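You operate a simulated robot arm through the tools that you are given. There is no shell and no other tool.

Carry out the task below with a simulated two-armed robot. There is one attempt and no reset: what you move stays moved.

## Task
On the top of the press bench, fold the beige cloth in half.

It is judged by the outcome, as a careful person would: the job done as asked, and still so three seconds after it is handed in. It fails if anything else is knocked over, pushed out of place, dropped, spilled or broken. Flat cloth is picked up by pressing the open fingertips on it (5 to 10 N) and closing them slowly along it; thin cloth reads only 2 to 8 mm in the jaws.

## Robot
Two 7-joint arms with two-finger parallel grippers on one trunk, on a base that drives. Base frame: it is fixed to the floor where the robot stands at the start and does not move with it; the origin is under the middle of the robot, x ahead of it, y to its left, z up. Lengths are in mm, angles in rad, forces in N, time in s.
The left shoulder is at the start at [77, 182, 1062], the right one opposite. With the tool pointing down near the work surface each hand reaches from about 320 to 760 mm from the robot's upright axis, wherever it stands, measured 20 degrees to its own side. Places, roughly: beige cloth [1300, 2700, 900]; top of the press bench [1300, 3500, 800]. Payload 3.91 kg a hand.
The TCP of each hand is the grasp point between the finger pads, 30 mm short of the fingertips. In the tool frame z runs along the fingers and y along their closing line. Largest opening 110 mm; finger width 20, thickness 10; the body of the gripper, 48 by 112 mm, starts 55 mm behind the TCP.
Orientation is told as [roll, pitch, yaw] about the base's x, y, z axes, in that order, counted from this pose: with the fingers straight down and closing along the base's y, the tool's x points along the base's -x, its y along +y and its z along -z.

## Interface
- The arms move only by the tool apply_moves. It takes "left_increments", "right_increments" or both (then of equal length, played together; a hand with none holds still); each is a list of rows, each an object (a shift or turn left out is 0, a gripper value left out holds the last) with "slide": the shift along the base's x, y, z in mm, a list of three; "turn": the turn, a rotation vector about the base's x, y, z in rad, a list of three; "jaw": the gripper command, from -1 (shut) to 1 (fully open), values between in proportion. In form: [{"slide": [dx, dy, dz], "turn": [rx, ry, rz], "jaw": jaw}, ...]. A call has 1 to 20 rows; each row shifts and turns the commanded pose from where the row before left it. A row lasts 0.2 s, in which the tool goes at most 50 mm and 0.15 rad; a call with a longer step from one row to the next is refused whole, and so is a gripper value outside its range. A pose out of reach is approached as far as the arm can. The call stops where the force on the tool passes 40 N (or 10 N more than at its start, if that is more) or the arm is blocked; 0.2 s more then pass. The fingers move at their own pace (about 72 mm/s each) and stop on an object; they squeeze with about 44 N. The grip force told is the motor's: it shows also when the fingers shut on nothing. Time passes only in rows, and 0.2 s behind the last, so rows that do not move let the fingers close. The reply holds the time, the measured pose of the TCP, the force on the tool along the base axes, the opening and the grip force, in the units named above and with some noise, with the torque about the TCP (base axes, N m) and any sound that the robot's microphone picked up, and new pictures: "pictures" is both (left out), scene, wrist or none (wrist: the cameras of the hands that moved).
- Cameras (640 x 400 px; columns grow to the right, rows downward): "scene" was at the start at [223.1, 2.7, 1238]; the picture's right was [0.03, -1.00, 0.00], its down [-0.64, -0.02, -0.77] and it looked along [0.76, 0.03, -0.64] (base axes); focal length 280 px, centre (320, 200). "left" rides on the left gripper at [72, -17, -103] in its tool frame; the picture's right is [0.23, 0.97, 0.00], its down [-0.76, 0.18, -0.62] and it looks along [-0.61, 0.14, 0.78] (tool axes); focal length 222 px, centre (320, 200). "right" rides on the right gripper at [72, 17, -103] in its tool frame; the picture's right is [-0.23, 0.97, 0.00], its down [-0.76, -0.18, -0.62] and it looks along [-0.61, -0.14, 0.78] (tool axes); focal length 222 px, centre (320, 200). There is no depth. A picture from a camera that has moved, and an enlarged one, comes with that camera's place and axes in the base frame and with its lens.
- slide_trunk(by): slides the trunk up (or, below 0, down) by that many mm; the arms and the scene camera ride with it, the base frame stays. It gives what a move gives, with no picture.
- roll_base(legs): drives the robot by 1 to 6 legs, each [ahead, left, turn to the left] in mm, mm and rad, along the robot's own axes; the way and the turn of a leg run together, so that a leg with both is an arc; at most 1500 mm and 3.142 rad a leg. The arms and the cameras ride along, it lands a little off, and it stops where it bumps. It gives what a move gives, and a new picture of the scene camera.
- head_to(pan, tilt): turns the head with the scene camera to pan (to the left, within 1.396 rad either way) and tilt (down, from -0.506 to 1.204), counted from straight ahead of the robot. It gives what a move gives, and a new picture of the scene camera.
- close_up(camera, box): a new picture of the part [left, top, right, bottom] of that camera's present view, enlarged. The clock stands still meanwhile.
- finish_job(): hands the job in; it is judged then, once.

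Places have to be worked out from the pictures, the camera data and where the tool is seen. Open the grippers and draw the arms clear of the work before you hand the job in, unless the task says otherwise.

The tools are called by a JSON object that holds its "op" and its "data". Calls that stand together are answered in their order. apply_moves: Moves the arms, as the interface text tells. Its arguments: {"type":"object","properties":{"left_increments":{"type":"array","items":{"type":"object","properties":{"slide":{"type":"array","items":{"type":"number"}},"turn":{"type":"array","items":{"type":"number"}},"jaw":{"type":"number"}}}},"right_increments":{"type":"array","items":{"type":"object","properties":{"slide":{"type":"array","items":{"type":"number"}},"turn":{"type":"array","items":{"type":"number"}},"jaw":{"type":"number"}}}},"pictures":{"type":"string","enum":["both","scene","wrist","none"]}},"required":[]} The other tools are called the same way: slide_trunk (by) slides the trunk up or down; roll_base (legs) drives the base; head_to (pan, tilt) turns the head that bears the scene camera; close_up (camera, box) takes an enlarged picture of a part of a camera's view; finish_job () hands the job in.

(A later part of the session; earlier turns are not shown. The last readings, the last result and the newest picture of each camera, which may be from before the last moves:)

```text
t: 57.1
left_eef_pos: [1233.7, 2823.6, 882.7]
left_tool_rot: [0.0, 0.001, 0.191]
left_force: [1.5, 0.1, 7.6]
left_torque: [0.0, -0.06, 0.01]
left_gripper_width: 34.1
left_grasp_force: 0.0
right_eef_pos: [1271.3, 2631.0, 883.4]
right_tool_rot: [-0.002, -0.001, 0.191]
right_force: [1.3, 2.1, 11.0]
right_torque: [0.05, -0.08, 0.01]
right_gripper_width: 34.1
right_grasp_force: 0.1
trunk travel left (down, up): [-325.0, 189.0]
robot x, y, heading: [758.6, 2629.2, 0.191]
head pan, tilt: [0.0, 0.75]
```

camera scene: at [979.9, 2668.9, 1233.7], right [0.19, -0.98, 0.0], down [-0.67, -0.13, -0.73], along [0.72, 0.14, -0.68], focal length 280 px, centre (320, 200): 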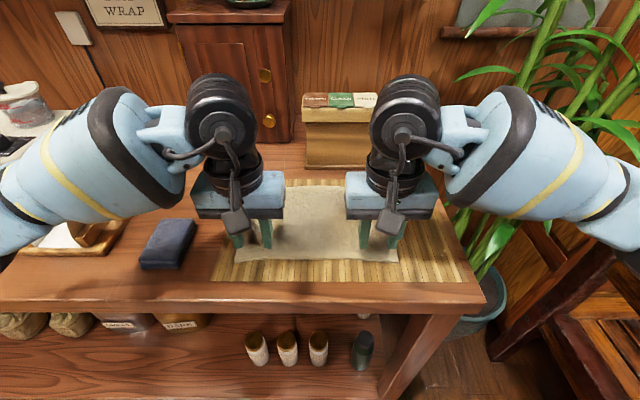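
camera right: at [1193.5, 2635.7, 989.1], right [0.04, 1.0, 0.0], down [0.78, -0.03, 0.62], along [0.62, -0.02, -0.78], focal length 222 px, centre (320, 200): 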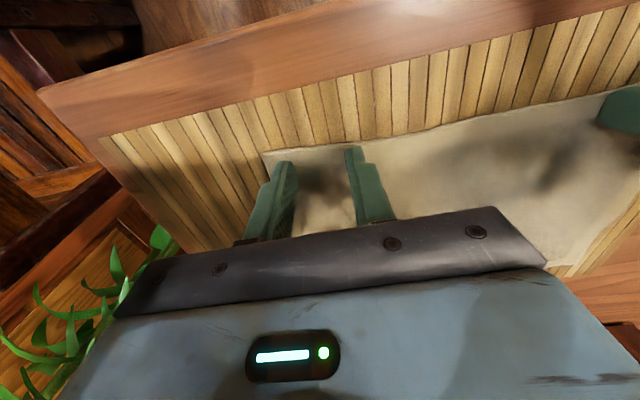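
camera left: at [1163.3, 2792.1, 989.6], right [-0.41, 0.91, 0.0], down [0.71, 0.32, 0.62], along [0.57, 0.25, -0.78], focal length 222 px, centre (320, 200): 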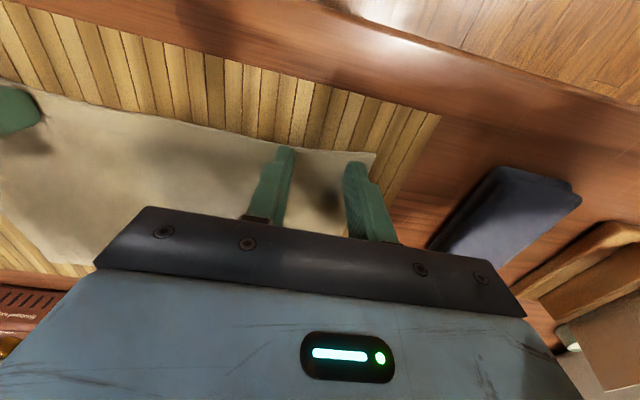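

Now 7.6 N and 11 N — near the asked range. I close the jaws slowly with the hands held (right 0.3 mm higher).

{"op": "apply_moves", "data": {"left_increments": [{"jaw": -0.43}, {"jaw": -0.48}, {"jaw": -0.53}, {"jaw": -0.58}, {"jaw": -0.63}, {"jaw": -0.68}, {"jaw": -0.73}, {"jaw": -0.78}, {"jaw": -0.83}, {"jaw": -0.88}, {"jaw": -0.93}, {"jaw": -1}, {"jaw": -1}, {"jaw": -1}], "right_increments": [{"slide": [0, 0, 0.3], "jaw": -0.43}, {"jaw": -0.48}, {"jaw": -0.53}, {"jaw": -0.58}, {"jaw": -0.63}, {"jaw": -0.68}, {"jaw": -0.73}, {"jaw": -0.78}, {"jaw": -0.83}, {"jaw": -0.88}, {"jaw": -0.93}, {"jaw": -1}, {"jaw": -1}, {"jaw": -1}], "pictures": "both"}}

```text
t: 60.1
left_eef_pos: [1235.4, 2822.2, 883.8]
left_tool_rot: [-0.001, -0.002, 0.187]
left_force: [2.3, -12.8, 3.2]
left_torque: [-0.39, -0.09, 0.0]
left_gripper_width: 3.3
left_grasp_force: 43.5
right_eef_pos: [1270.8, 2633.0, 883.9]
right_tool_rot: [0.003, -0.002, 0.191]
right_force: [-1.7, 13.2, 3.1]
right_torque: [0.34, 0.09, 0.06]
right_gripper_width: 3.1
right_grasp_force: 43.2
trunk travel left (down, up): [-325.0, 189.0]
robot x, y, heading: [760.9, 2629.3, 0.192]
head pan, tilt: [0.0, 0.75]
camera scene: at [979.3, 2668.8, 1233.8], right [0.19, -0.98, 0.0], down [-0.67, -0.13, -0.73], along [0.72, 0.14, -0.68], focal length 280 px, centre (320, 200)
camera right: at [1197.1, 2635.5, 986.4], right [0.04, 1.0, 0.0], down [0.78, -0.03, 0.62], along [0.62, -0.02, -0.78], focal length 222 px, centre (320, 200)
camera left: at [1166.4, 2792.2, 987.7], right [-0.41, 0.91, 0.0], down [0.71, 0.32, 0.62], along [0.57, 0.25, -0.78], focal length 222 px, centre (320, 200)
```

scene: 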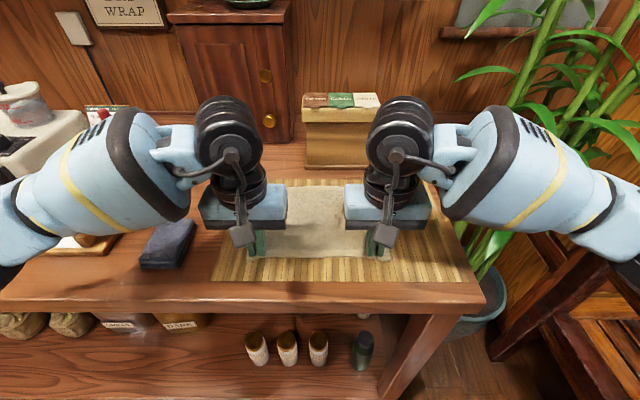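
right: 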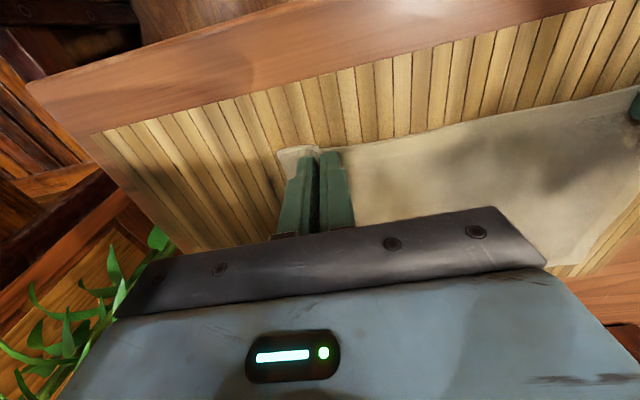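
left: 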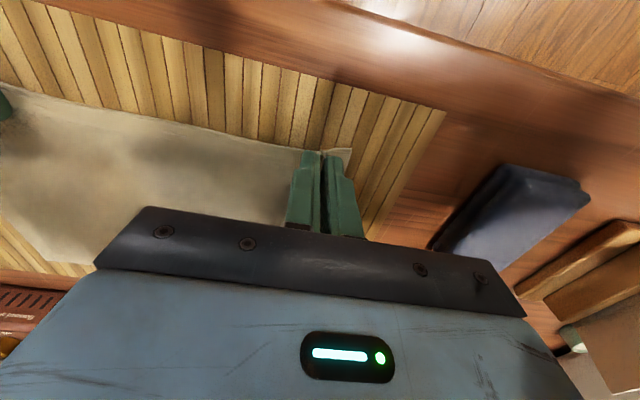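

Both jaws hold cloth (3.3 and 3.1 mm), and the ±13 N lateral force shows the cloth is taut between the hands. I lift slowly while bringing the hands ~8 mm toward each other to relax it.

{"op": "apply_moves", "data": {"left_increments": [{"slide": [0.4, -2, 3], "jaw": -1}, {"slide": [0.4, -2, 4]}, {"slide": [0.4, -2, 4]}, {"slide": [0.4, -2, 4]}, {"slide": [0, 0, 0]}], "right_increments": [{"slide": [-0.4, 2, 3], "jaw": -1}, {"slide": [-0.4, 2, 4]}, {"slide": [-0.4, 2, 4]}, {"slide": [-0.4, 2, 4]}, {"slide": [0, 0, 0]}], "pictures": "both"}}

```text
t: 61.3
left_eef_pos: [1237.0, 2815.0, 898.6]
left_tool_rot: [0.0, 0.0, 0.191]
left_force: [-0.2, 0.4, 0.6]
left_torque: [0.02, 0.0, -0.01]
left_gripper_width: 3.3
left_grasp_force: 42.9
right_eef_pos: [1269.1, 2639.2, 898.4]
right_tool_rot: [-0.003, -0.004, 0.189]
right_force: [-0.4, -0.2, 0.6]
right_torque: [-0.02, 0.01, 0.04]
right_gripper_width: 3.4
right_grasp_force: 43.2
trunk travel left (down, up): [-325.0, 189.0]
robot x, y, heading: [759.5, 2623.7, 0.188]
head pan, tilt: [0.0, 0.75]
camera scene: at [979.8, 2668.9, 1233.7], right [0.19, -0.98, 0.0], down [-0.67, -0.13, -0.73], along [0.72, 0.14, -0.68], focal length 280 px, centre (320, 200)
camera right: at [1195.1, 2642.7, 1001.2], right [0.04, 1.0, 0.0], down [0.78, -0.03, 0.62], along [0.62, -0.03, -0.78], focal length 222 px, centre (320, 200)
camera left: at [1169.4, 2785.1, 1002.8], right [-0.41, 0.91, 0.0], down [0.71, 0.32, 0.62], along [0.57, 0.25, -0.78], focal length 222 px, centre (320, 200)
```

scene: 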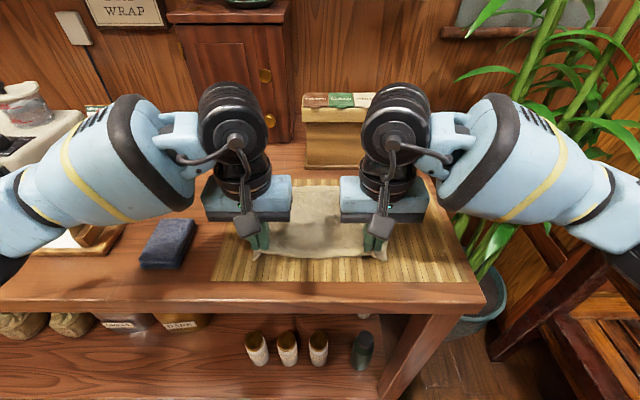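
right: 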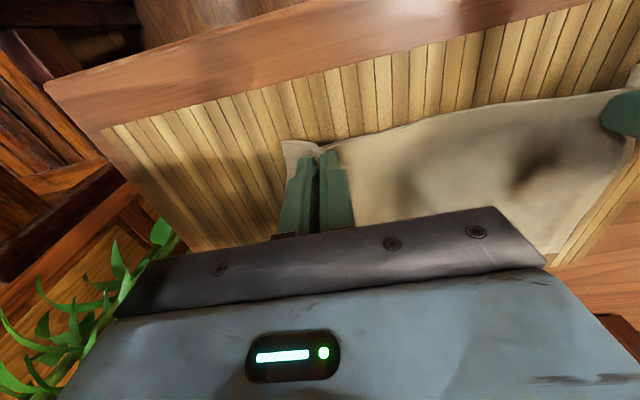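
left: 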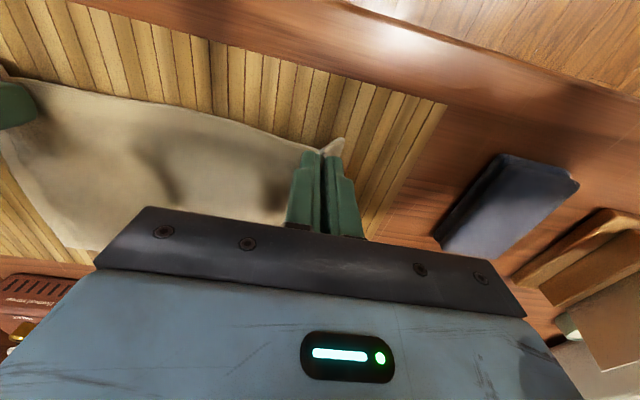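

Both front corners are lifted cleanly with forces near zero. I carry the front edge up and forward along an arc (radius ~62 mm about the mid-line), stopping past the top to look.

{"op": "apply_moves", "data": {"left_increments": [{"slide": [5.9, 1.1, 12]}, {"slide": [6.9, 1.3, 11]}, {"slide": [8.8, 1.7, 9]}, {"slide": [10.8, 2.1, 7]}, {"slide": [11.8, 2.3, 4]}, {"slide": [12.8, 2.5, 2]}, {"slide": [12.8, 2.5, 0]}, {"slide": [12.8, 2.5, -3]}, {"slide": [0, 0, 0]}], "right_increments": [{"slide": [5.9, 1.1, 12]}, {"slide": [6.9, 1.3, 11]}, {"slide": [8.8, 1.7, 9]}, {"slide": [10.8, 2.1, 7]}, {"slide": [11.8, 2.3, 4]}, {"slide": [12.8, 2.5, 2]}, {"slide": [12.8, 2.5, 0]}, {"slide": [12.8, 2.5, -3]}, {"slide": [0, 0, 0]}], "pictures": "both"}}

```text
t: 63.3
left_eef_pos: [1320.4, 2832.0, 940.4]
left_tool_rot: [0.002, -0.002, 0.19]
left_force: [-0.1, 0.2, 0.5]
left_torque: [-0.02, -0.03, 0.05]
left_gripper_width: 2.9
left_grasp_force: 42.8
right_eef_pos: [1353.4, 2656.5, 941.3]
right_tool_rot: [0.0, -0.001, 0.191]
right_force: [0.2, 0.5, 0.2]
right_torque: [-0.03, -0.01, 0.02]
right_gripper_width: 3.4
right_grasp_force: 43.9
trunk travel left (down, up): [-325.0, 189.0]
robot x, y, heading: [762.0, 2627.3, 0.187]
head pan, tilt: [0.0, 0.75]
camera scene: at [979.5, 2668.8, 1233.8], right [0.19, -0.98, 0.0], down [-0.67, -0.13, -0.73], along [0.72, 0.14, -0.68], focal length 280 px, centre (320, 200)
camera right: at [1278.8, 2659.8, 1043.9], right [0.04, 1.0, 0.0], down [0.78, -0.03, 0.62], along [0.62, -0.02, -0.78], focal length 222 px, centre (320, 200)
camera left: at [1252.0, 2801.3, 1044.2], right [-0.41, 0.91, 0.0], down [0.71, 0.32, 0.62], along [0.57, 0.25, -0.78], focal length 222 px, centre (320, 200)
```

scene: 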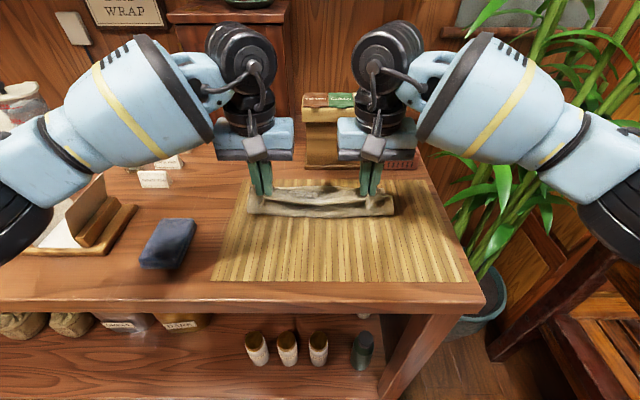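
right: 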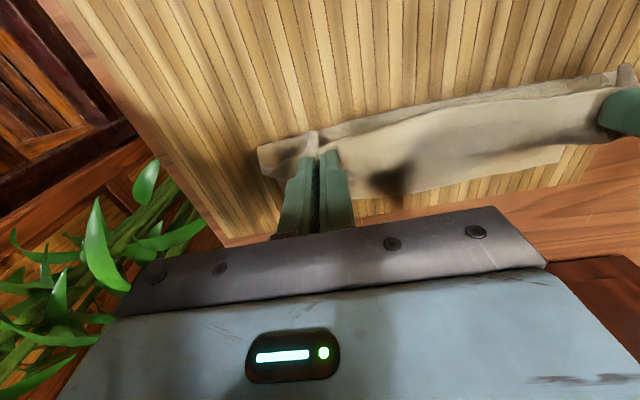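
left: 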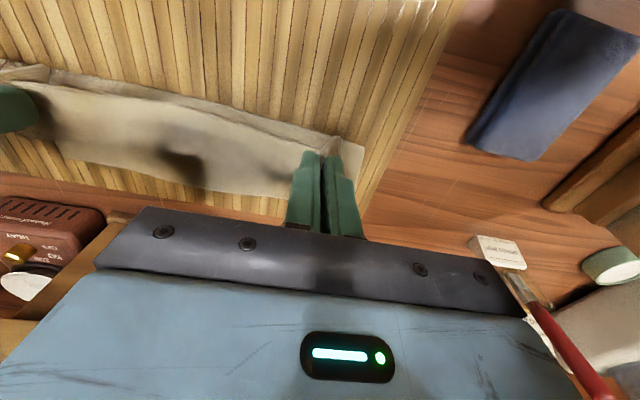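

The cloth is standing up, held at both corners. I zoom in to check its shape before laying it down.

{"op": "close_up", "data": {"camera": "scene", "box": [200, 130, 440, 280]}}

```text
2.67 times, centred on (320, 205) of scene
camera zoom: at [979.5, 2668.8, 1233.8], right [0.19, -0.98, 0.0], down [-0.67, -0.13, -0.73], along [0.72, 0.14, -0.68], focal length 745 px, centre (320, 187)
```

zoom: 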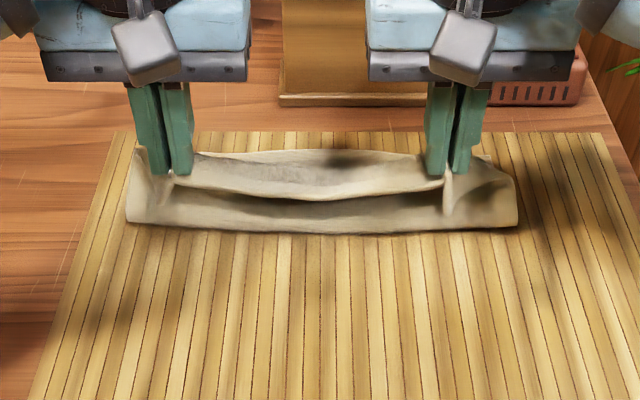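

The cloth is soft, so the ~29 mm strip beyond my grip hangs back toward the robot and would end up as a folded-back cuff. I reverse the arc to lay the front half flat again, so I can re-grip right at the edge.

{"op": "apply_moves", "data": {"left_increments": [{"slide": [-12.8, -2.5, 3]}, {"slide": [-12.8, -2.5, 0]}, {"slide": [-12.8, -2.5, -2]}, {"slide": [-11.8, -2.3, -4]}, {"slide": [-10.8, -2.1, -7]}, {"slide": [-8.8, -1.7, -9]}, {"slide": [-6.9, -1.3, -11]}, {"slide": [-5.9, -1.1, -12]}, {"slide": [-1.4, 1.3, -4]}, {"slide": [-1.4, 1.3, -4]}, {"slide": [-0.4, 2, -3]}, {"slide": [0, 0, 0]}], "right_increments": [{"slide": [-12.8, -2.5, 3]}, {"slide": [-12.8, -2.5, 0]}, {"slide": [-12.8, -2.5, -2]}, {"slide": [-11.8, -2.3, -4]}, {"slide": [-10.8, -2.1, -7]}, {"slide": [-8.8, -1.7, -9]}, {"slide": [-6.9, -1.3, -11]}, {"slide": [-5.9, -1.1, -12]}, {"slide": [-0.6, -2.2, -4]}, {"slide": [-0.6, -2.2, -4]}, {"slide": [0.4, -2, -3]}, {"slide": [0, 0, 0]}], "pictures": "both"}}

```text
t: 65.9
left_eef_pos: [1234.5, 2819.9, 886.3]
left_tool_rot: [0.0, 0.0, 0.191]
left_force: [0.1, -4.0, 0.1]
left_torque: [-0.11, -0.02, -0.04]
left_gripper_width: 3.3
left_grasp_force: 42.9
right_eef_pos: [1270.1, 2635.0, 888.0]
right_tool_rot: [0.0, -0.002, 0.19]
right_force: [-0.1, 4.2, 0.3]
right_torque: [0.14, 0.02, 0.03]
right_gripper_width: 3.3
right_grasp_force: 43.3
trunk travel left (down, up): [-325.0, 189.0]
robot x, y, heading: [765.1, 2625.3, 0.189]
head pan, tilt: [0.0, 0.75]
camera scene: at [979.8, 2668.9, 1233.7], right [0.19, -0.98, 0.0], down [-0.67, -0.13, -0.73], along [0.72, 0.14, -0.68], focal length 280 px, centre (320, 200)
camera right: at [1195.4, 2637.7, 990.8], right [0.04, 1.0, 0.0], down [0.78, -0.03, 0.62], along [0.62, -0.02, -0.78], focal length 222 px, centre (320, 200)
camera left: at [1164.8, 2789.1, 990.8], right [-0.41, 0.91, 0.0], down [0.71, 0.32, 0.62], along [0.57, 0.25, -0.78], focal length 222 px, centre (320, 200)
```

scene: 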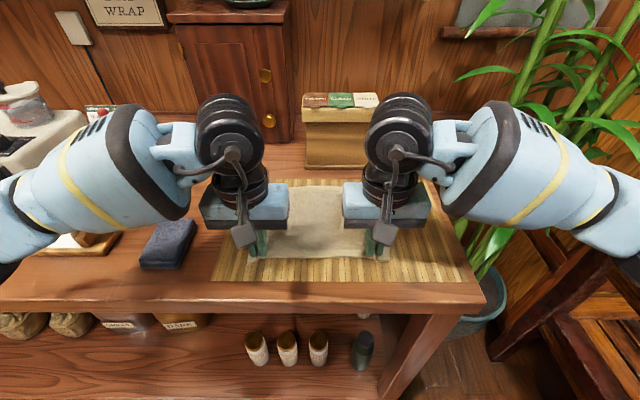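
right: 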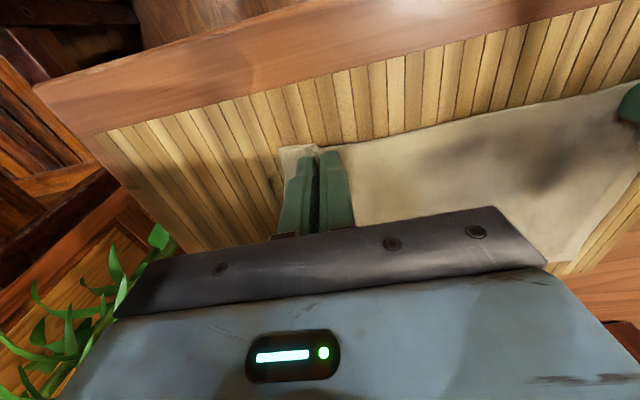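
left: 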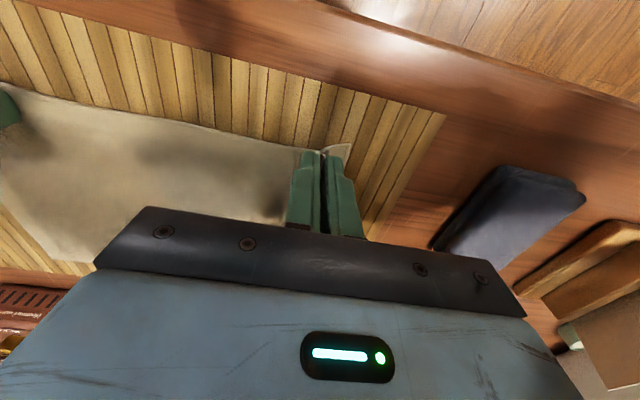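

The cloth is flat again. I lower to a light touch and open the jaws slowly to ~36 mm so the pinch spreads out flat, then lift.

{"op": "apply_moves", "data": {"left_increments": [{"slide": [0, 0, -2]}, {"jaw": -0.9}, {"jaw": -0.8}, {"jaw": -0.7}, {"jaw": -0.6}, {"jaw": -0.5}, {"jaw": -0.4}, {"jaw": -0.35}, {"slide": [0, 0, 3]}, {"slide": [0, 0, 8]}, {"slide": [0, 0, 12]}], "right_increments": [{"slide": [0, 0, -3]}, {"jaw": -0.9}, {"jaw": -0.8}, {"jaw": -0.7}, {"jaw": -0.6}, {"jaw": -0.5}, {"jaw": -0.4}, {"jaw": -0.35}, {"slide": [0, 0, 3]}, {"slide": [0, 0, 8]}, {"slide": [0, 0, 12]}], "pictures": "both"}}

{"op": "close_up", "data": {"camera": "scene", "box": [200, 160, 440, 310]}}

```text
t: 68.3
left_eef_pos: [1233.3, 2817.8, 908.6]
left_tool_rot: [0.0, 0.0, 0.191]
left_force: [0.5, 0.2, 0.0]
left_torque: [0.02, 0.01, 0.01]
left_gripper_width: 35.7
left_grasp_force: 0.1
right_eef_pos: [1270.3, 2633.7, 908.2]
right_tool_rot: [0.0, -0.001, 0.191]
right_force: [-0.1, -0.4, 0.0]
right_torque: [0.0, 0.0, 0.01]
right_gripper_width: 35.7
right_grasp_force: 0.1
trunk travel left (down, up): [-325.0, 189.0]
robot x, y, heading: [761.0, 2627.8, 0.192]
head pan, tilt: [0.0, 0.75]
camera scene: at [979.6, 2668.8, 1233.7], right [0.19, -0.98, 0.0], down [-0.67, -0.13, -0.73], along [0.72, 0.14, -0.68], focal length 280 px, centre (320, 200)
camera right: at [1195.5, 2636.4, 1010.7], right [0.04, 1.0, 0.0], down [0.78, -0.03, 0.62], along [0.62, -0.02, -0.78], focal length 222 px, centre (320, 200)
camera left: at [1165.4, 2788.3, 1012.2], right [-0.41, 0.91, 0.0], down [0.71, 0.32, 0.62], along [0.57, 0.25, -0.78], focal length 222 px, centre (320, 200)
```

scene: 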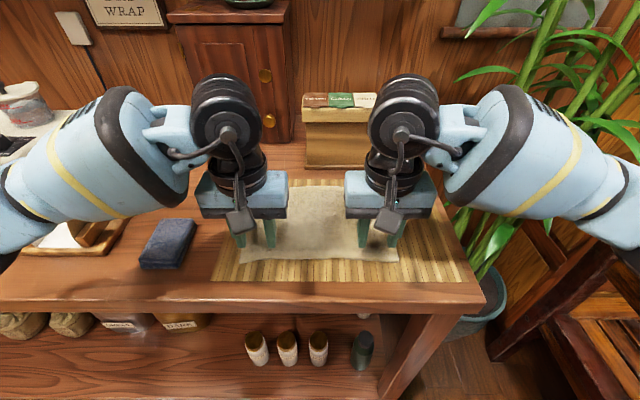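
right: 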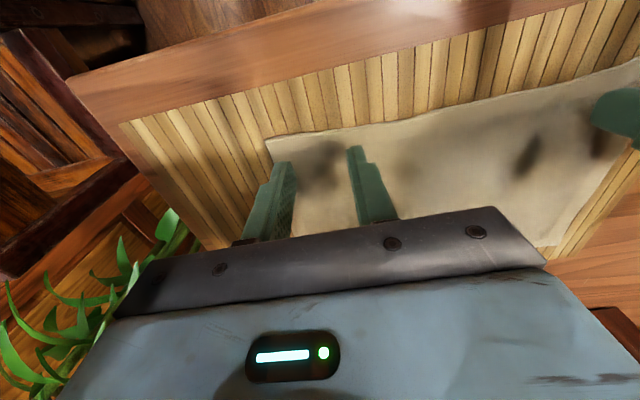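
left: 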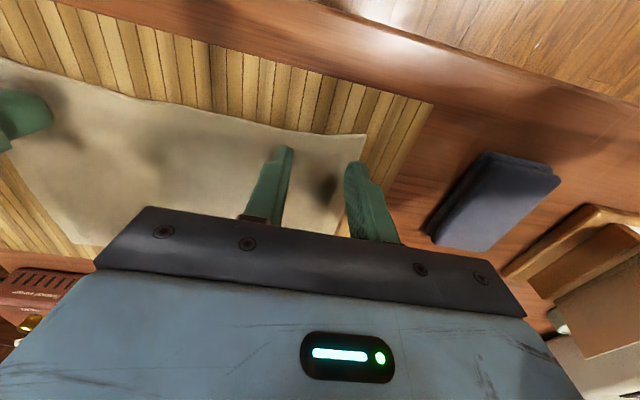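

```text
2.67 times, centred on (320, 235) of scene
camera zoom: at [979.6, 2668.8, 1233.7], right [0.19, -0.98, 0.0], down [-0.67, -0.13, -0.73], along [0.72, 0.14, -0.68], focal length 745 px, centre (320, 107)
```

zoom: 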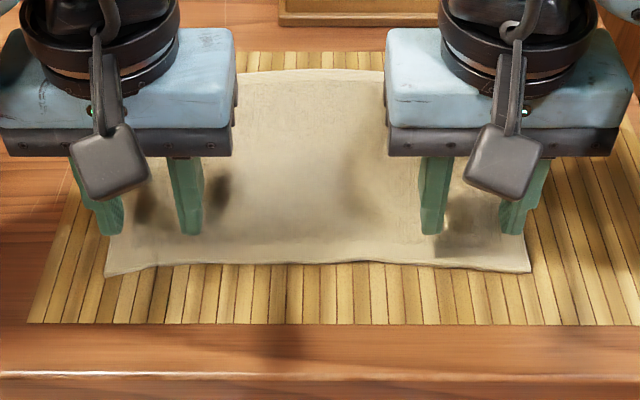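

The cloth sprang back flat nicely; corners are now FL (1210,2845), FR (1262,2593). I re-aim so the fingertips cover only ~10–14 mm of cloth at the very edge, with a 28 mm jaw opening, and descend to just above contact.

{"op": "apply_moves", "data": {"left_increments": [{"slide": [-6.5, 0.4, 0], "jaw": -0.49}, {"slide": [0, 0, -8]}, {"slide": [0, 0, -8]}, {"slide": [0, 0, -5]}, {"slide": [0, 0, 0]}], "right_increments": [{"slide": [-8.4, -9.8, 0], "jaw": -0.49}, {"slide": [0, 0, -8]}, {"slide": [0, 0, -8]}, {"slide": [0, 0, -5]}, {"slide": [0, 0, 0]}], "pictures": "wrist"}}

{"op": "close_up", "data": {"camera": "right", "box": [220, 90, 460, 240]}}

{"op": "close_up", "data": {"camera": "left", "box": [220, 90, 460, 240]}}

```text
t: 69.5
left_eef_pos: [1225.1, 2820.7, 887.7]
left_tool_rot: [0.0, 0.0, 0.191]
left_force: [-0.4, 0.8, 0.5]
left_torque: [-0.01, 0.02, -0.01]
left_gripper_width: 27.9
left_grasp_force: 0.1
right_eef_pos: [1260.4, 2624.3, 886.5]
right_tool_rot: [0.0, -0.001, 0.19]
right_force: [0.7, -1.0, -0.2]
right_torque: [-0.01, 0.0, 0.01]
right_gripper_width: 27.9
right_grasp_force: 0.1
trunk travel left (down, up): [-325.0, 189.0]
robot x, y, heading: [763.0, 2626.6, 0.19]
head pan, tilt: [0.0, 0.75]
camera right: at [1187.3, 2627.3, 989.3], right [0.04, 1.0, 0.0], down [0.78, -0.03, 0.62], along [0.62, -0.02, -0.78], focal length 222 px, centre (320, 200)
camera left: at [1157.9, 2789.5, 990.6], right [-0.41, 0.91, 0.0], down [0.71, 0.32, 0.62], along [0.57, 0.25, -0.78], focal length 222 px, centre (320, 200)
```

right: 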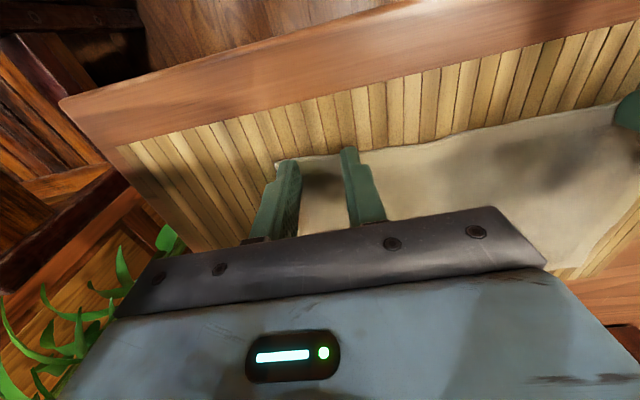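
left: 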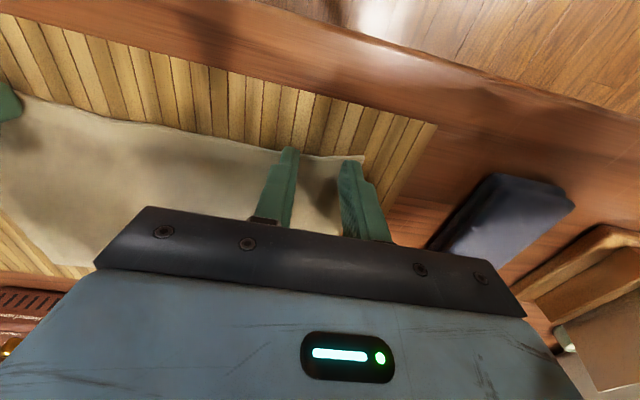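

```text
2.67 times, centred on (340, 165) of right
camera zoom: at [1187.3, 2627.3, 989.3], right [0.04, 1.0, 0.0], down [0.78, -0.03, 0.62], along [0.62, -0.02, -0.78], focal length 592 px, centre (267, 293)
```

zoom: 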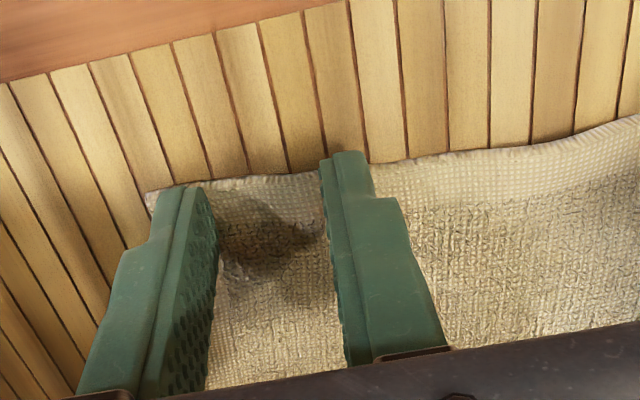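

```text
2.67 times, centred on (340, 165) of left
camera zoom: at [1157.9, 2789.5, 990.6], right [-0.41, 0.91, 0.0], down [0.71, 0.32, 0.62], along [0.57, 0.25, -0.78], focal length 592 px, centre (267, 293)
```

zoom: 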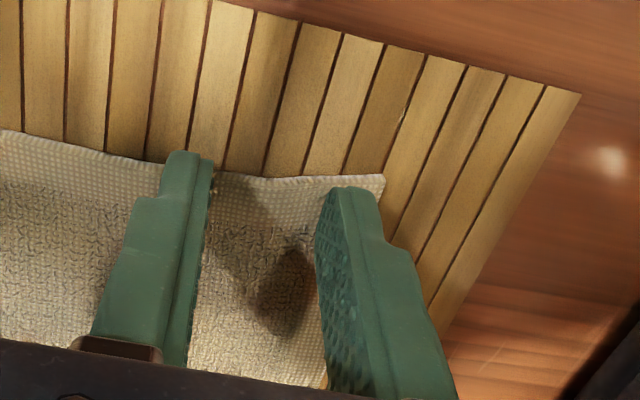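

Fingertips straddle the front edge as planned. I shift both ~3 mm inward and lower gently to contact.

{"op": "apply_moves", "data": {"left_increments": [{"slide": [0.6, -3, 0]}, {"slide": [0, 0, -2]}, {"slide": [0, 0, -1.2]}, {"slide": [0, 0, 0]}], "right_increments": [{"slide": [-0.7, 3.5, 0]}, {"slide": [0, 0, -2]}, {"slide": [0, 0, -1]}, {"slide": [0, 0, 0]}], "pictures": "none"}}

```text
t: 70.5
left_eef_pos: [1227.9, 2817.8, 884.6]
left_tool_rot: [0.0, 0.001, 0.19]
left_force: [0.6, -0.8, 0.9]
left_torque: [0.02, -0.01, -0.01]
left_gripper_width: 28.1
left_grasp_force: 0.1
right_eef_pos: [1260.6, 2627.0, 883.3]
right_tool_rot: [-0.001, -0.002, 0.191]
right_force: [0.8, 0.3, 2.2]
right_torque: [-0.01, -0.05, -0.01]
right_gripper_width: 28.1
right_grasp_force: 0.0
trunk travel left (down, up): [-325.0, 189.0]
robot x, y, heading: [766.2, 2625.4, 0.193]
head pan, tilt: [0.0, 0.75]
```

Just touching now. I press ~1 mm further to get 5–10 N.

{"op": "apply_moves", "data": {"left_increments": [{"slide": [0, 0, -1.2]}, {"slide": [0, 0, 0]}], "right_increments": [{"slide": [0, 0, -0.7]}, {"slide": [0, 0, 0]}], "pictures": "none"}}

```text
t: 71.1
left_eef_pos: [1227.6, 2817.7, 884.1]
left_tool_rot: [0.0, -0.001, 0.19]
left_force: [-0.4, 0.7, 6.3]
left_torque: [0.02, -0.04, 0.04]
left_gripper_width: 27.8
left_grasp_force: 0.1
right_eef_pos: [1260.3, 2628.5, 883.3]
right_tool_rot: [0.0, -0.002, 0.19]
right_force: [1.1, 0.4, 3.3]
right_torque: [-0.01, -0.05, -0.02]
right_gripper_width: 28.0
right_grasp_force: 0.1
trunk travel left (down, up): [-325.0, 189.0]
robot x, y, heading: [759.7, 2631.9, 0.191]
head pan, tilt: [0.0, 0.75]
```

Left 6.3 N, right 3.3 N; I press the right 0.6 mm more and close both jaws slowly.

{"op": "apply_moves", "data": {"left_increments": [{"slide": [0, 0, -0.2]}, {"jaw": -0.54}, {"jaw": -0.59}, {"jaw": -0.64}, {"jaw": -0.69}, {"jaw": -0.74}, {"jaw": -0.79}, {"jaw": -0.84}, {"jaw": -0.89}, {"jaw": -0.94}, {"jaw": -1}, {"jaw": -1}, {"jaw": -1}], "right_increments": [{"slide": [0, 0, -0.6]}, {"jaw": -0.54}, {"jaw": -0.59}, {"jaw": -0.64}, {"jaw": -0.69}, {"jaw": -0.74}, {"jaw": -0.79}, {"jaw": -0.84}, {"jaw": -0.89}, {"jaw": -0.94}, {"jaw": -1}, {"jaw": -1}, {"jaw": -1}], "pictures": "wrist"}}

```text
t: 73.9
left_eef_pos: [1227.4, 2817.0, 882.8]
left_tool_rot: [-0.002, -0.002, 0.192]
left_force: [1.3, -8.7, 5.2]
left_torque: [-0.24, -0.07, -0.03]
left_gripper_width: 2.6
left_grasp_force: 42.8
right_eef_pos: [1259.7, 2628.1, 881.8]
right_tool_rot: [0.001, -0.002, 0.189]
right_force: [-2.8, 9.1, 9.8]
right_torque: [0.33, 0.03, 0.12]
right_gripper_width: 3.0
right_grasp_force: 43.2
trunk travel left (down, up): [-325.0, 189.0]
robot x, y, heading: [761.8, 2623.5, 0.19]
head pan, tilt: [0.0, 0.75]
camera right: at [1185.4, 2630.7, 985.4], right [0.04, 1.0, 0.0], down [0.78, -0.03, 0.62], along [0.62, -0.02, -0.78], focal length 222 px, centre (320, 200)
camera left: at [1158.4, 2786.7, 987.0], right [-0.41, 0.91, 0.0], down [0.71, 0.32, 0.62], along [0.57, 0.25, -0.78], focal length 222 px, centre (320, 200)
```

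right: 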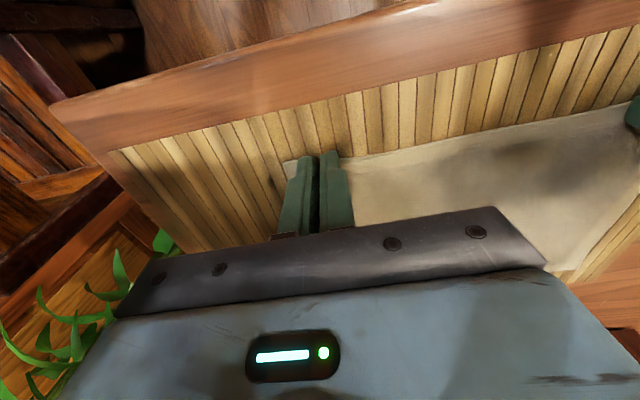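
left: 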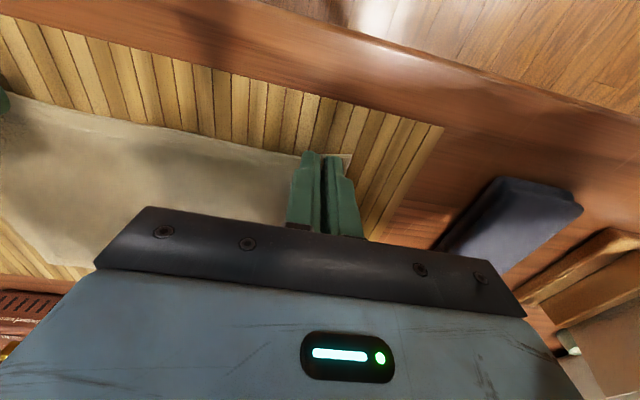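

Both jaws hold the very edge (2.6 and 3.0 mm). I lift and carry the edge up along the arc again, relaxing 5 mm inward, and stop just past the top.

{"op": "apply_moves", "data": {"left_increments": [{"slide": [0.8, -1.5, 4]}, {"slide": [1.5, 0.2, 10]}, {"slide": [4.2, -0.9, 12]}, {"slide": [6.2, -0.6, 12]}, {"slide": [8.8, 1.7, 11]}, {"slide": [10.8, 2.1, 9]}, {"slide": [12.8, 2.5, 7]}, {"slide": [13.7, 2.6, 5]}, {"slide": [13.7, 2.6, 1]}, {"slide": [13.7, 2.6, -1]}, {"slide": [0, 0, 0]}], "right_increments": [{"slide": [0.2, 1.9, 4]}, {"slide": [1.5, 0.2, 10]}, {"slide": [3.6, 2.5, 12]}, {"slide": [5.6, 2.8, 12]}, {"slide": [8.8, 1.7, 11]}, {"slide": [10.8, 2.1, 9]}, {"slide": [12.8, 2.5, 7]}, {"slide": [13.7, 2.6, 5]}, {"slide": [13.7, 2.6, 1]}, {"slide": [13.7, 2.6, -1]}, {"slide": [0, 0, 0]}], "pictures": "wrist"}}

{"op": "close_up", "data": {"camera": "scene", "box": [200, 130, 440, 280]}}

```text
t: 76.3
left_eef_pos: [1313.0, 2829.6, 952.7]
left_tool_rot: [-0.001, 0.0, 0.191]
left_force: [0.1, 0.0, -0.8]
left_torque: [-0.01, 0.01, 0.0]
left_gripper_width: 3.2
left_grasp_force: 43.0
right_eef_pos: [1344.5, 2649.7, 952.2]
right_tool_rot: [0.001, -0.001, 0.191]
right_force: [-0.3, 0.1, 0.1]
right_torque: [0.0, 0.01, 0.0]
right_gripper_width: 3.0
right_grasp_force: 42.6
trunk travel left (down, up): [-325.0, 189.0]
robot x, y, heading: [763.4, 2621.3, 0.192]
head pan, tilt: [0.0, 0.75]
camera right: at [1270.5, 2651.7, 1054.4], right [0.04, 1.0, 0.0], down [0.78, -0.03, 0.62], along [0.62, -0.02, -0.78], focal length 222 px, centre (320, 200)
camera left: at [1245.3, 2799.1, 1056.2], right [-0.41, 0.91, 0.0], down [0.71, 0.32, 0.62], along [0.57, 0.25, -0.78], focal length 222 px, centre (320, 200)
```

right: 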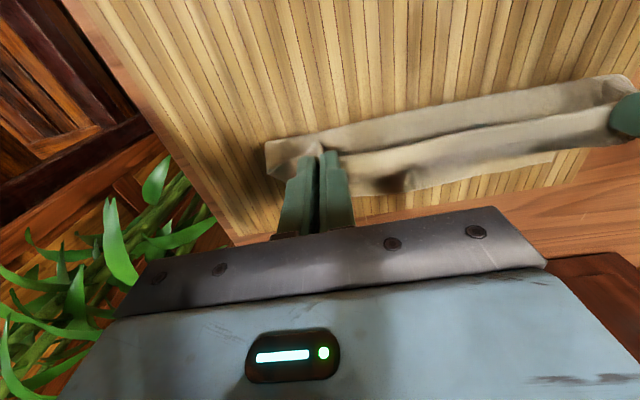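
left: 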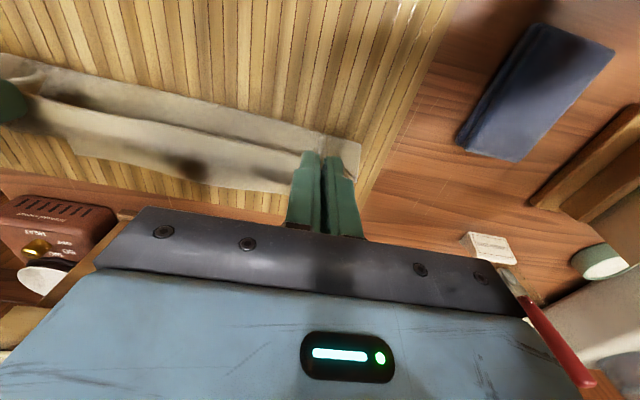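

```text
2.67 times, centred on (320, 205) of scene
camera zoom: at [979.5, 2668.9, 1233.7], right [0.19, -0.98, 0.0], down [-0.67, -0.13, -0.73], along [0.72, 0.14, -0.68], focal length 745 px, centre (320, 187)
```

zoom: 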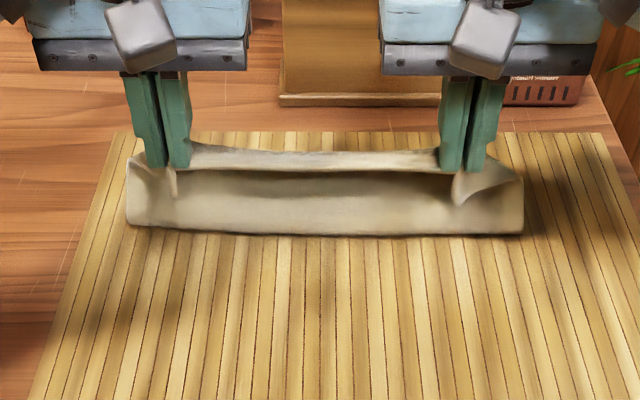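

The edge strip is now small and the cloth stands neatly between the hands. I continue the arc forward and down toward the back edge, spreading the hands back out 5 mm, stopping ~10 mm above.

{"op": "apply_moves", "data": {"left_increments": [{"slide": [11.8, 2.3, -4]}, {"slide": [10.8, 2.1, -6]}, {"slide": [9.8, 1.9, -7]}, {"slide": [8.8, 1.7, -8]}, {"slide": [7.7, 2.7, -9]}, {"slide": [6.7, 2.5, -9]}, {"slide": [4.7, 2.1, -9]}, {"slide": [3.7, 2.0, -8]}, {"slide": [0, 0, 0]}, {"slide": [0, 0, 0]}], "right_increments": [{"slide": [11.8, 2.3, -4]}, {"slide": [10.8, 2.1, -6]}, {"slide": [9.8, 1.9, -7]}, {"slide": [8.8, 1.7, -8]}, {"slide": [8.1, 0.3, -9]}, {"slide": [7.1, 0.1, -9]}, {"slide": [5.1, -0.3, -9]}, {"slide": [4.1, -0.4, -8]}, {"slide": [0, 0, 0]}, {"slide": [0, 0, 0]}], "pictures": "wrist"}}

{"op": "close_up", "data": {"camera": "scene", "box": [200, 130, 440, 280]}}

```text
t: 78.5
left_eef_pos: [1375.9, 2845.7, 894.6]
left_tool_rot: [-0.002, 0.001, 0.188]
left_force: [1.1, -8.4, 0.7]
left_torque: [-0.26, -0.07, -0.01]
left_gripper_width: 2.9
left_grasp_force: 43.4
right_eef_pos: [1408.9, 2656.6, 891.6]
right_tool_rot: [-0.001, -0.001, 0.192]
right_force: [-1.5, 8.5, 4.2]
right_torque: [0.27, 0.02, 0.1]
right_gripper_width: 3.5
right_grasp_force: 43.2
trunk travel left (down, up): [-325.0, 189.0]
robot x, y, heading: [763.4, 2627.7, 0.189]
head pan, tilt: [0.0, 0.75]
camera right: at [1334.9, 2660.1, 994.2], right [0.04, 1.0, 0.0], down [0.78, -0.03, 0.62], along [0.62, -0.02, -0.78], focal length 222 px, centre (320, 200)
camera left: at [1308.4, 2815.2, 997.5], right [-0.41, 0.91, 0.0], down [0.71, 0.32, 0.62], along [0.57, 0.25, -0.78], focal length 222 px, centre (320, 200)
```

right: 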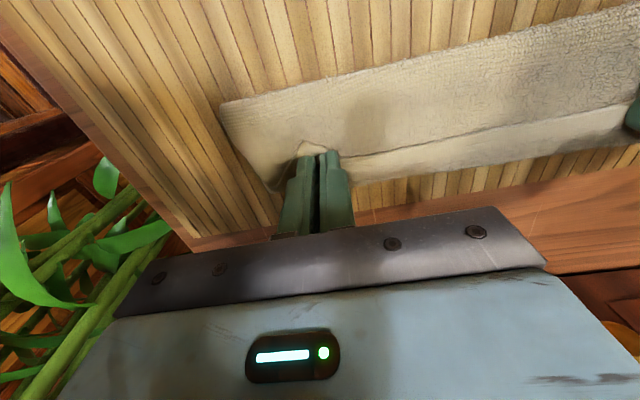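
left: 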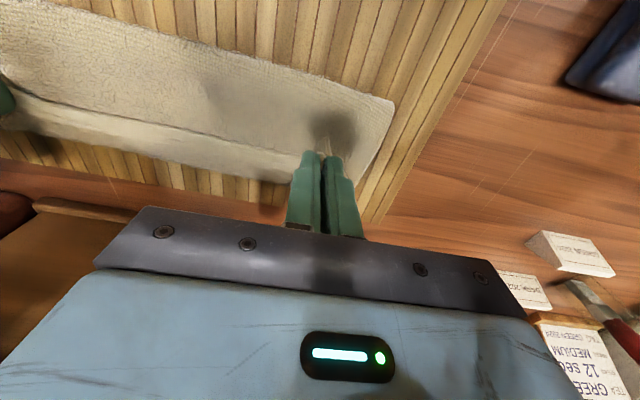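

```text
2.67 times, centred on (320, 205) of scene
camera zoom: at [979.3, 2668.8, 1233.8], right [0.19, -0.98, 0.0], down [-0.67, -0.13, -0.73], along [0.72, 0.14, -0.68], focal length 745 px, centre (320, 187)
```

zoom: 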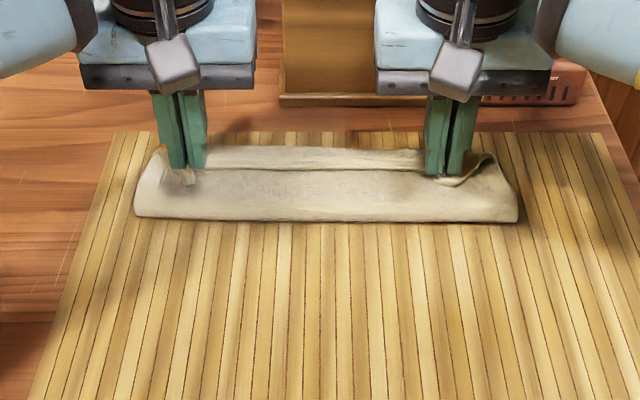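

The fold lies nearly down with the edge strip (~13 mm) still turned back at the grips; lateral pull is ±8 N. I relax the hands 3 mm inward, lower a few mm, and open the jaws to let the cloth spring open.

{"op": "apply_moves", "data": {"left_increments": [{"slide": [0.3, -1.5, -2]}, {"slide": [0.3, -1.5, -2]}, {"slide": [0, 0, 0]}, {"jaw": -0.85}, {"jaw": -0.7}, {"jaw": -0.55}, {"jaw": -0.4}, {"jaw": -0.4}], "right_increments": [{"slide": [-0.3, 1.5, -1]}, {"slide": [-0.3, 1.5, -1]}, {"slide": [0, 0, 0]}, {"jaw": -0.85}, {"jaw": -0.7}, {"jaw": -0.55}, {"jaw": -0.4}, {"jaw": -0.4}], "pictures": "wrist"}}

{"op": "close_up", "data": {"camera": "scene", "box": [200, 130, 440, 280]}}

{"op": "close_up", "data": {"camera": "right", "box": [200, 80, 440, 230]}}

```text
t: 80.3
left_eef_pos: [1377.9, 2842.6, 890.2]
left_tool_rot: [0.0, -0.002, 0.19]
left_force: [0.2, -0.7, 3.6]
left_torque: [0.02, -0.01, -0.02]
left_gripper_width: 30.5
left_grasp_force: 0.0
right_eef_pos: [1409.2, 2659.8, 890.5]
right_tool_rot: [-0.001, -0.001, 0.19]
right_force: [-0.1, 0.8, 2.9]
right_torque: [-0.01, -0.01, 0.03]
right_gripper_width: 31.6
right_grasp_force: 0.1
trunk travel left (down, up): [-325.0, 189.0]
robot x, y, heading: [762.1, 2622.2, 0.193]
head pan, tilt: [0.0, 0.75]
camera right: at [1335.0, 2662.1, 992.9], right [0.04, 1.0, 0.0], down [0.78, -0.03, 0.62], along [0.62, -0.02, -0.78], focal length 222 px, centre (320, 200)
camera left: at [1309.3, 2811.9, 993.2], right [-0.41, 0.91, 0.0], down [0.71, 0.32, 0.62], along [0.57, 0.25, -0.78], focal length 222 px, centre (320, 200)
```

right: 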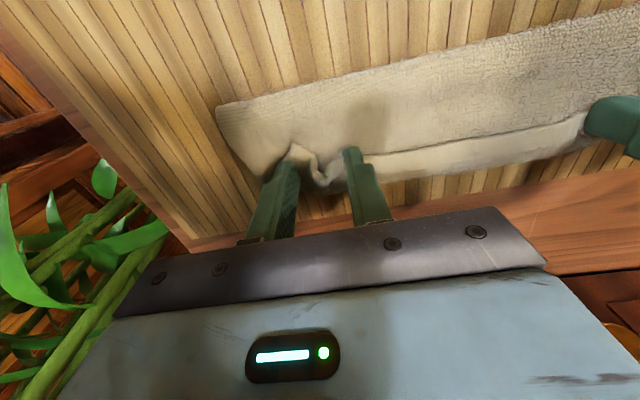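
left: 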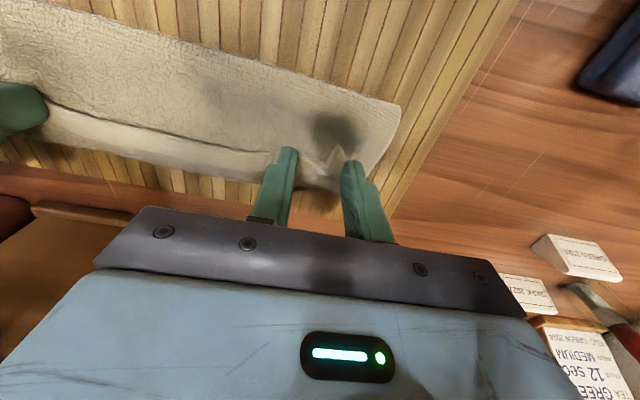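

```text
2.67 times, centred on (320, 205) of scene
camera zoom: at [979.1, 2668.7, 1233.8], right [0.19, -0.98, 0.0], down [-0.67, -0.13, -0.73], along [0.72, 0.14, -0.68], focal length 745 px, centre (320, 187)
```

zoom: 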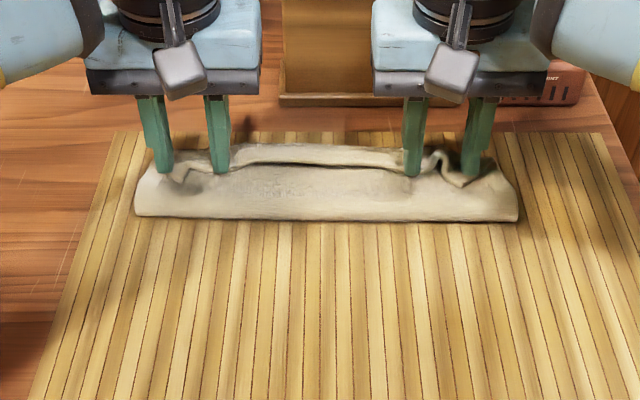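

```text
2.67 times, centred on (320, 155) of right
camera zoom: at [1335.0, 2662.1, 992.9], right [0.04, 1.0, 0.0], down [0.78, -0.03, 0.62], along [0.62, -0.02, -0.78], focal length 592 px, centre (320, 320)
```

zoom: 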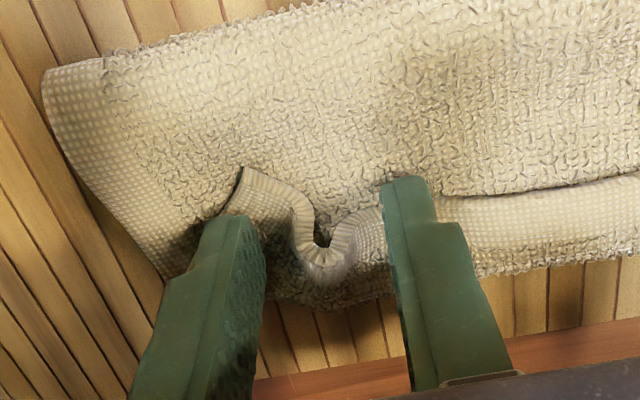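

The pinch is still wrinkled between the opened fingers. I lift both hands straight up to let it relax and then look.

{"op": "apply_moves", "data": {"left_increments": [{"slide": [0, 0, 4]}, {"slide": [0, 0, 10]}, {"slide": [0, 0, 20]}, {"slide": [0, 0, 30]}, {"slide": [0, 0, 0]}], "right_increments": [{"slide": [0, 0, 4]}, {"slide": [0, 0, 10]}, {"slide": [0, 0, 20]}, {"slide": [0, 0, 30]}, {"slide": [0, 0, 0]}], "pictures": "wrist"}}

{"op": "close_up", "data": {"camera": "scene", "box": [200, 130, 440, 280]}}

```text
t: 81.5
left_eef_pos: [1379.4, 2843.3, 952.2]
left_tool_rot: [0.0, 0.0, 0.188]
left_force: [0.0, -0.5, 0.0]
left_torque: [0.02, -0.02, 0.02]
left_gripper_width: 33.2
left_grasp_force: 0.1
right_eef_pos: [1411.9, 2659.4, 955.6]
right_tool_rot: [-0.001, 0.0, 0.19]
right_force: [0.3, 0.2, -0.3]
right_torque: [-0.01, 0.0, 0.01]
right_gripper_width: 33.2
right_grasp_force: 0.1
trunk travel left (down, up): [-325.0, 189.0]
robot x, y, heading: [763.3, 2627.4, 0.192]
head pan, tilt: [0.0, 0.75]
camera right: at [1336.5, 2662.7, 1057.4], right [0.04, 1.0, 0.0], down [0.78, -0.03, 0.62], along [0.62, -0.02, -0.78], focal length 222 px, centre (320, 200)
camera left: at [1311.1, 2812.0, 1055.2], right [-0.41, 0.91, 0.0], down [0.71, 0.32, 0.62], along [0.57, 0.25, -0.78], focal length 222 px, centre (320, 200)
```

right: 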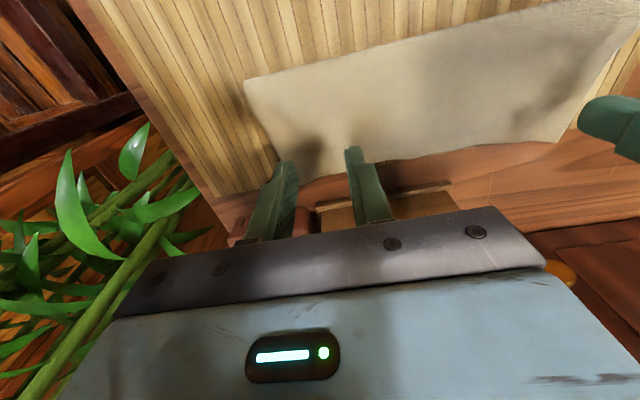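
left: 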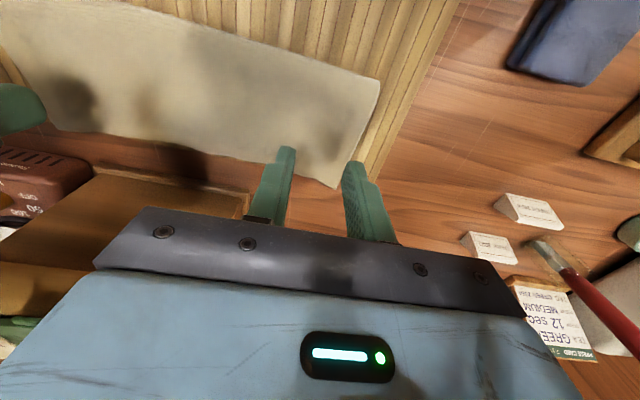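

```text
2.67 times, centred on (320, 205) of scene
camera zoom: at [980.2, 2669.0, 1233.6], right [0.19, -0.98, 0.0], down [-0.67, -0.13, -0.73], along [0.72, 0.14, -0.68], focal length 745 px, centre (320, 187)
```

zoom: 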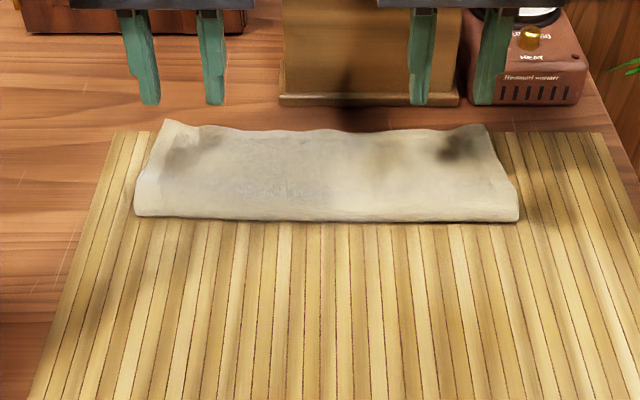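

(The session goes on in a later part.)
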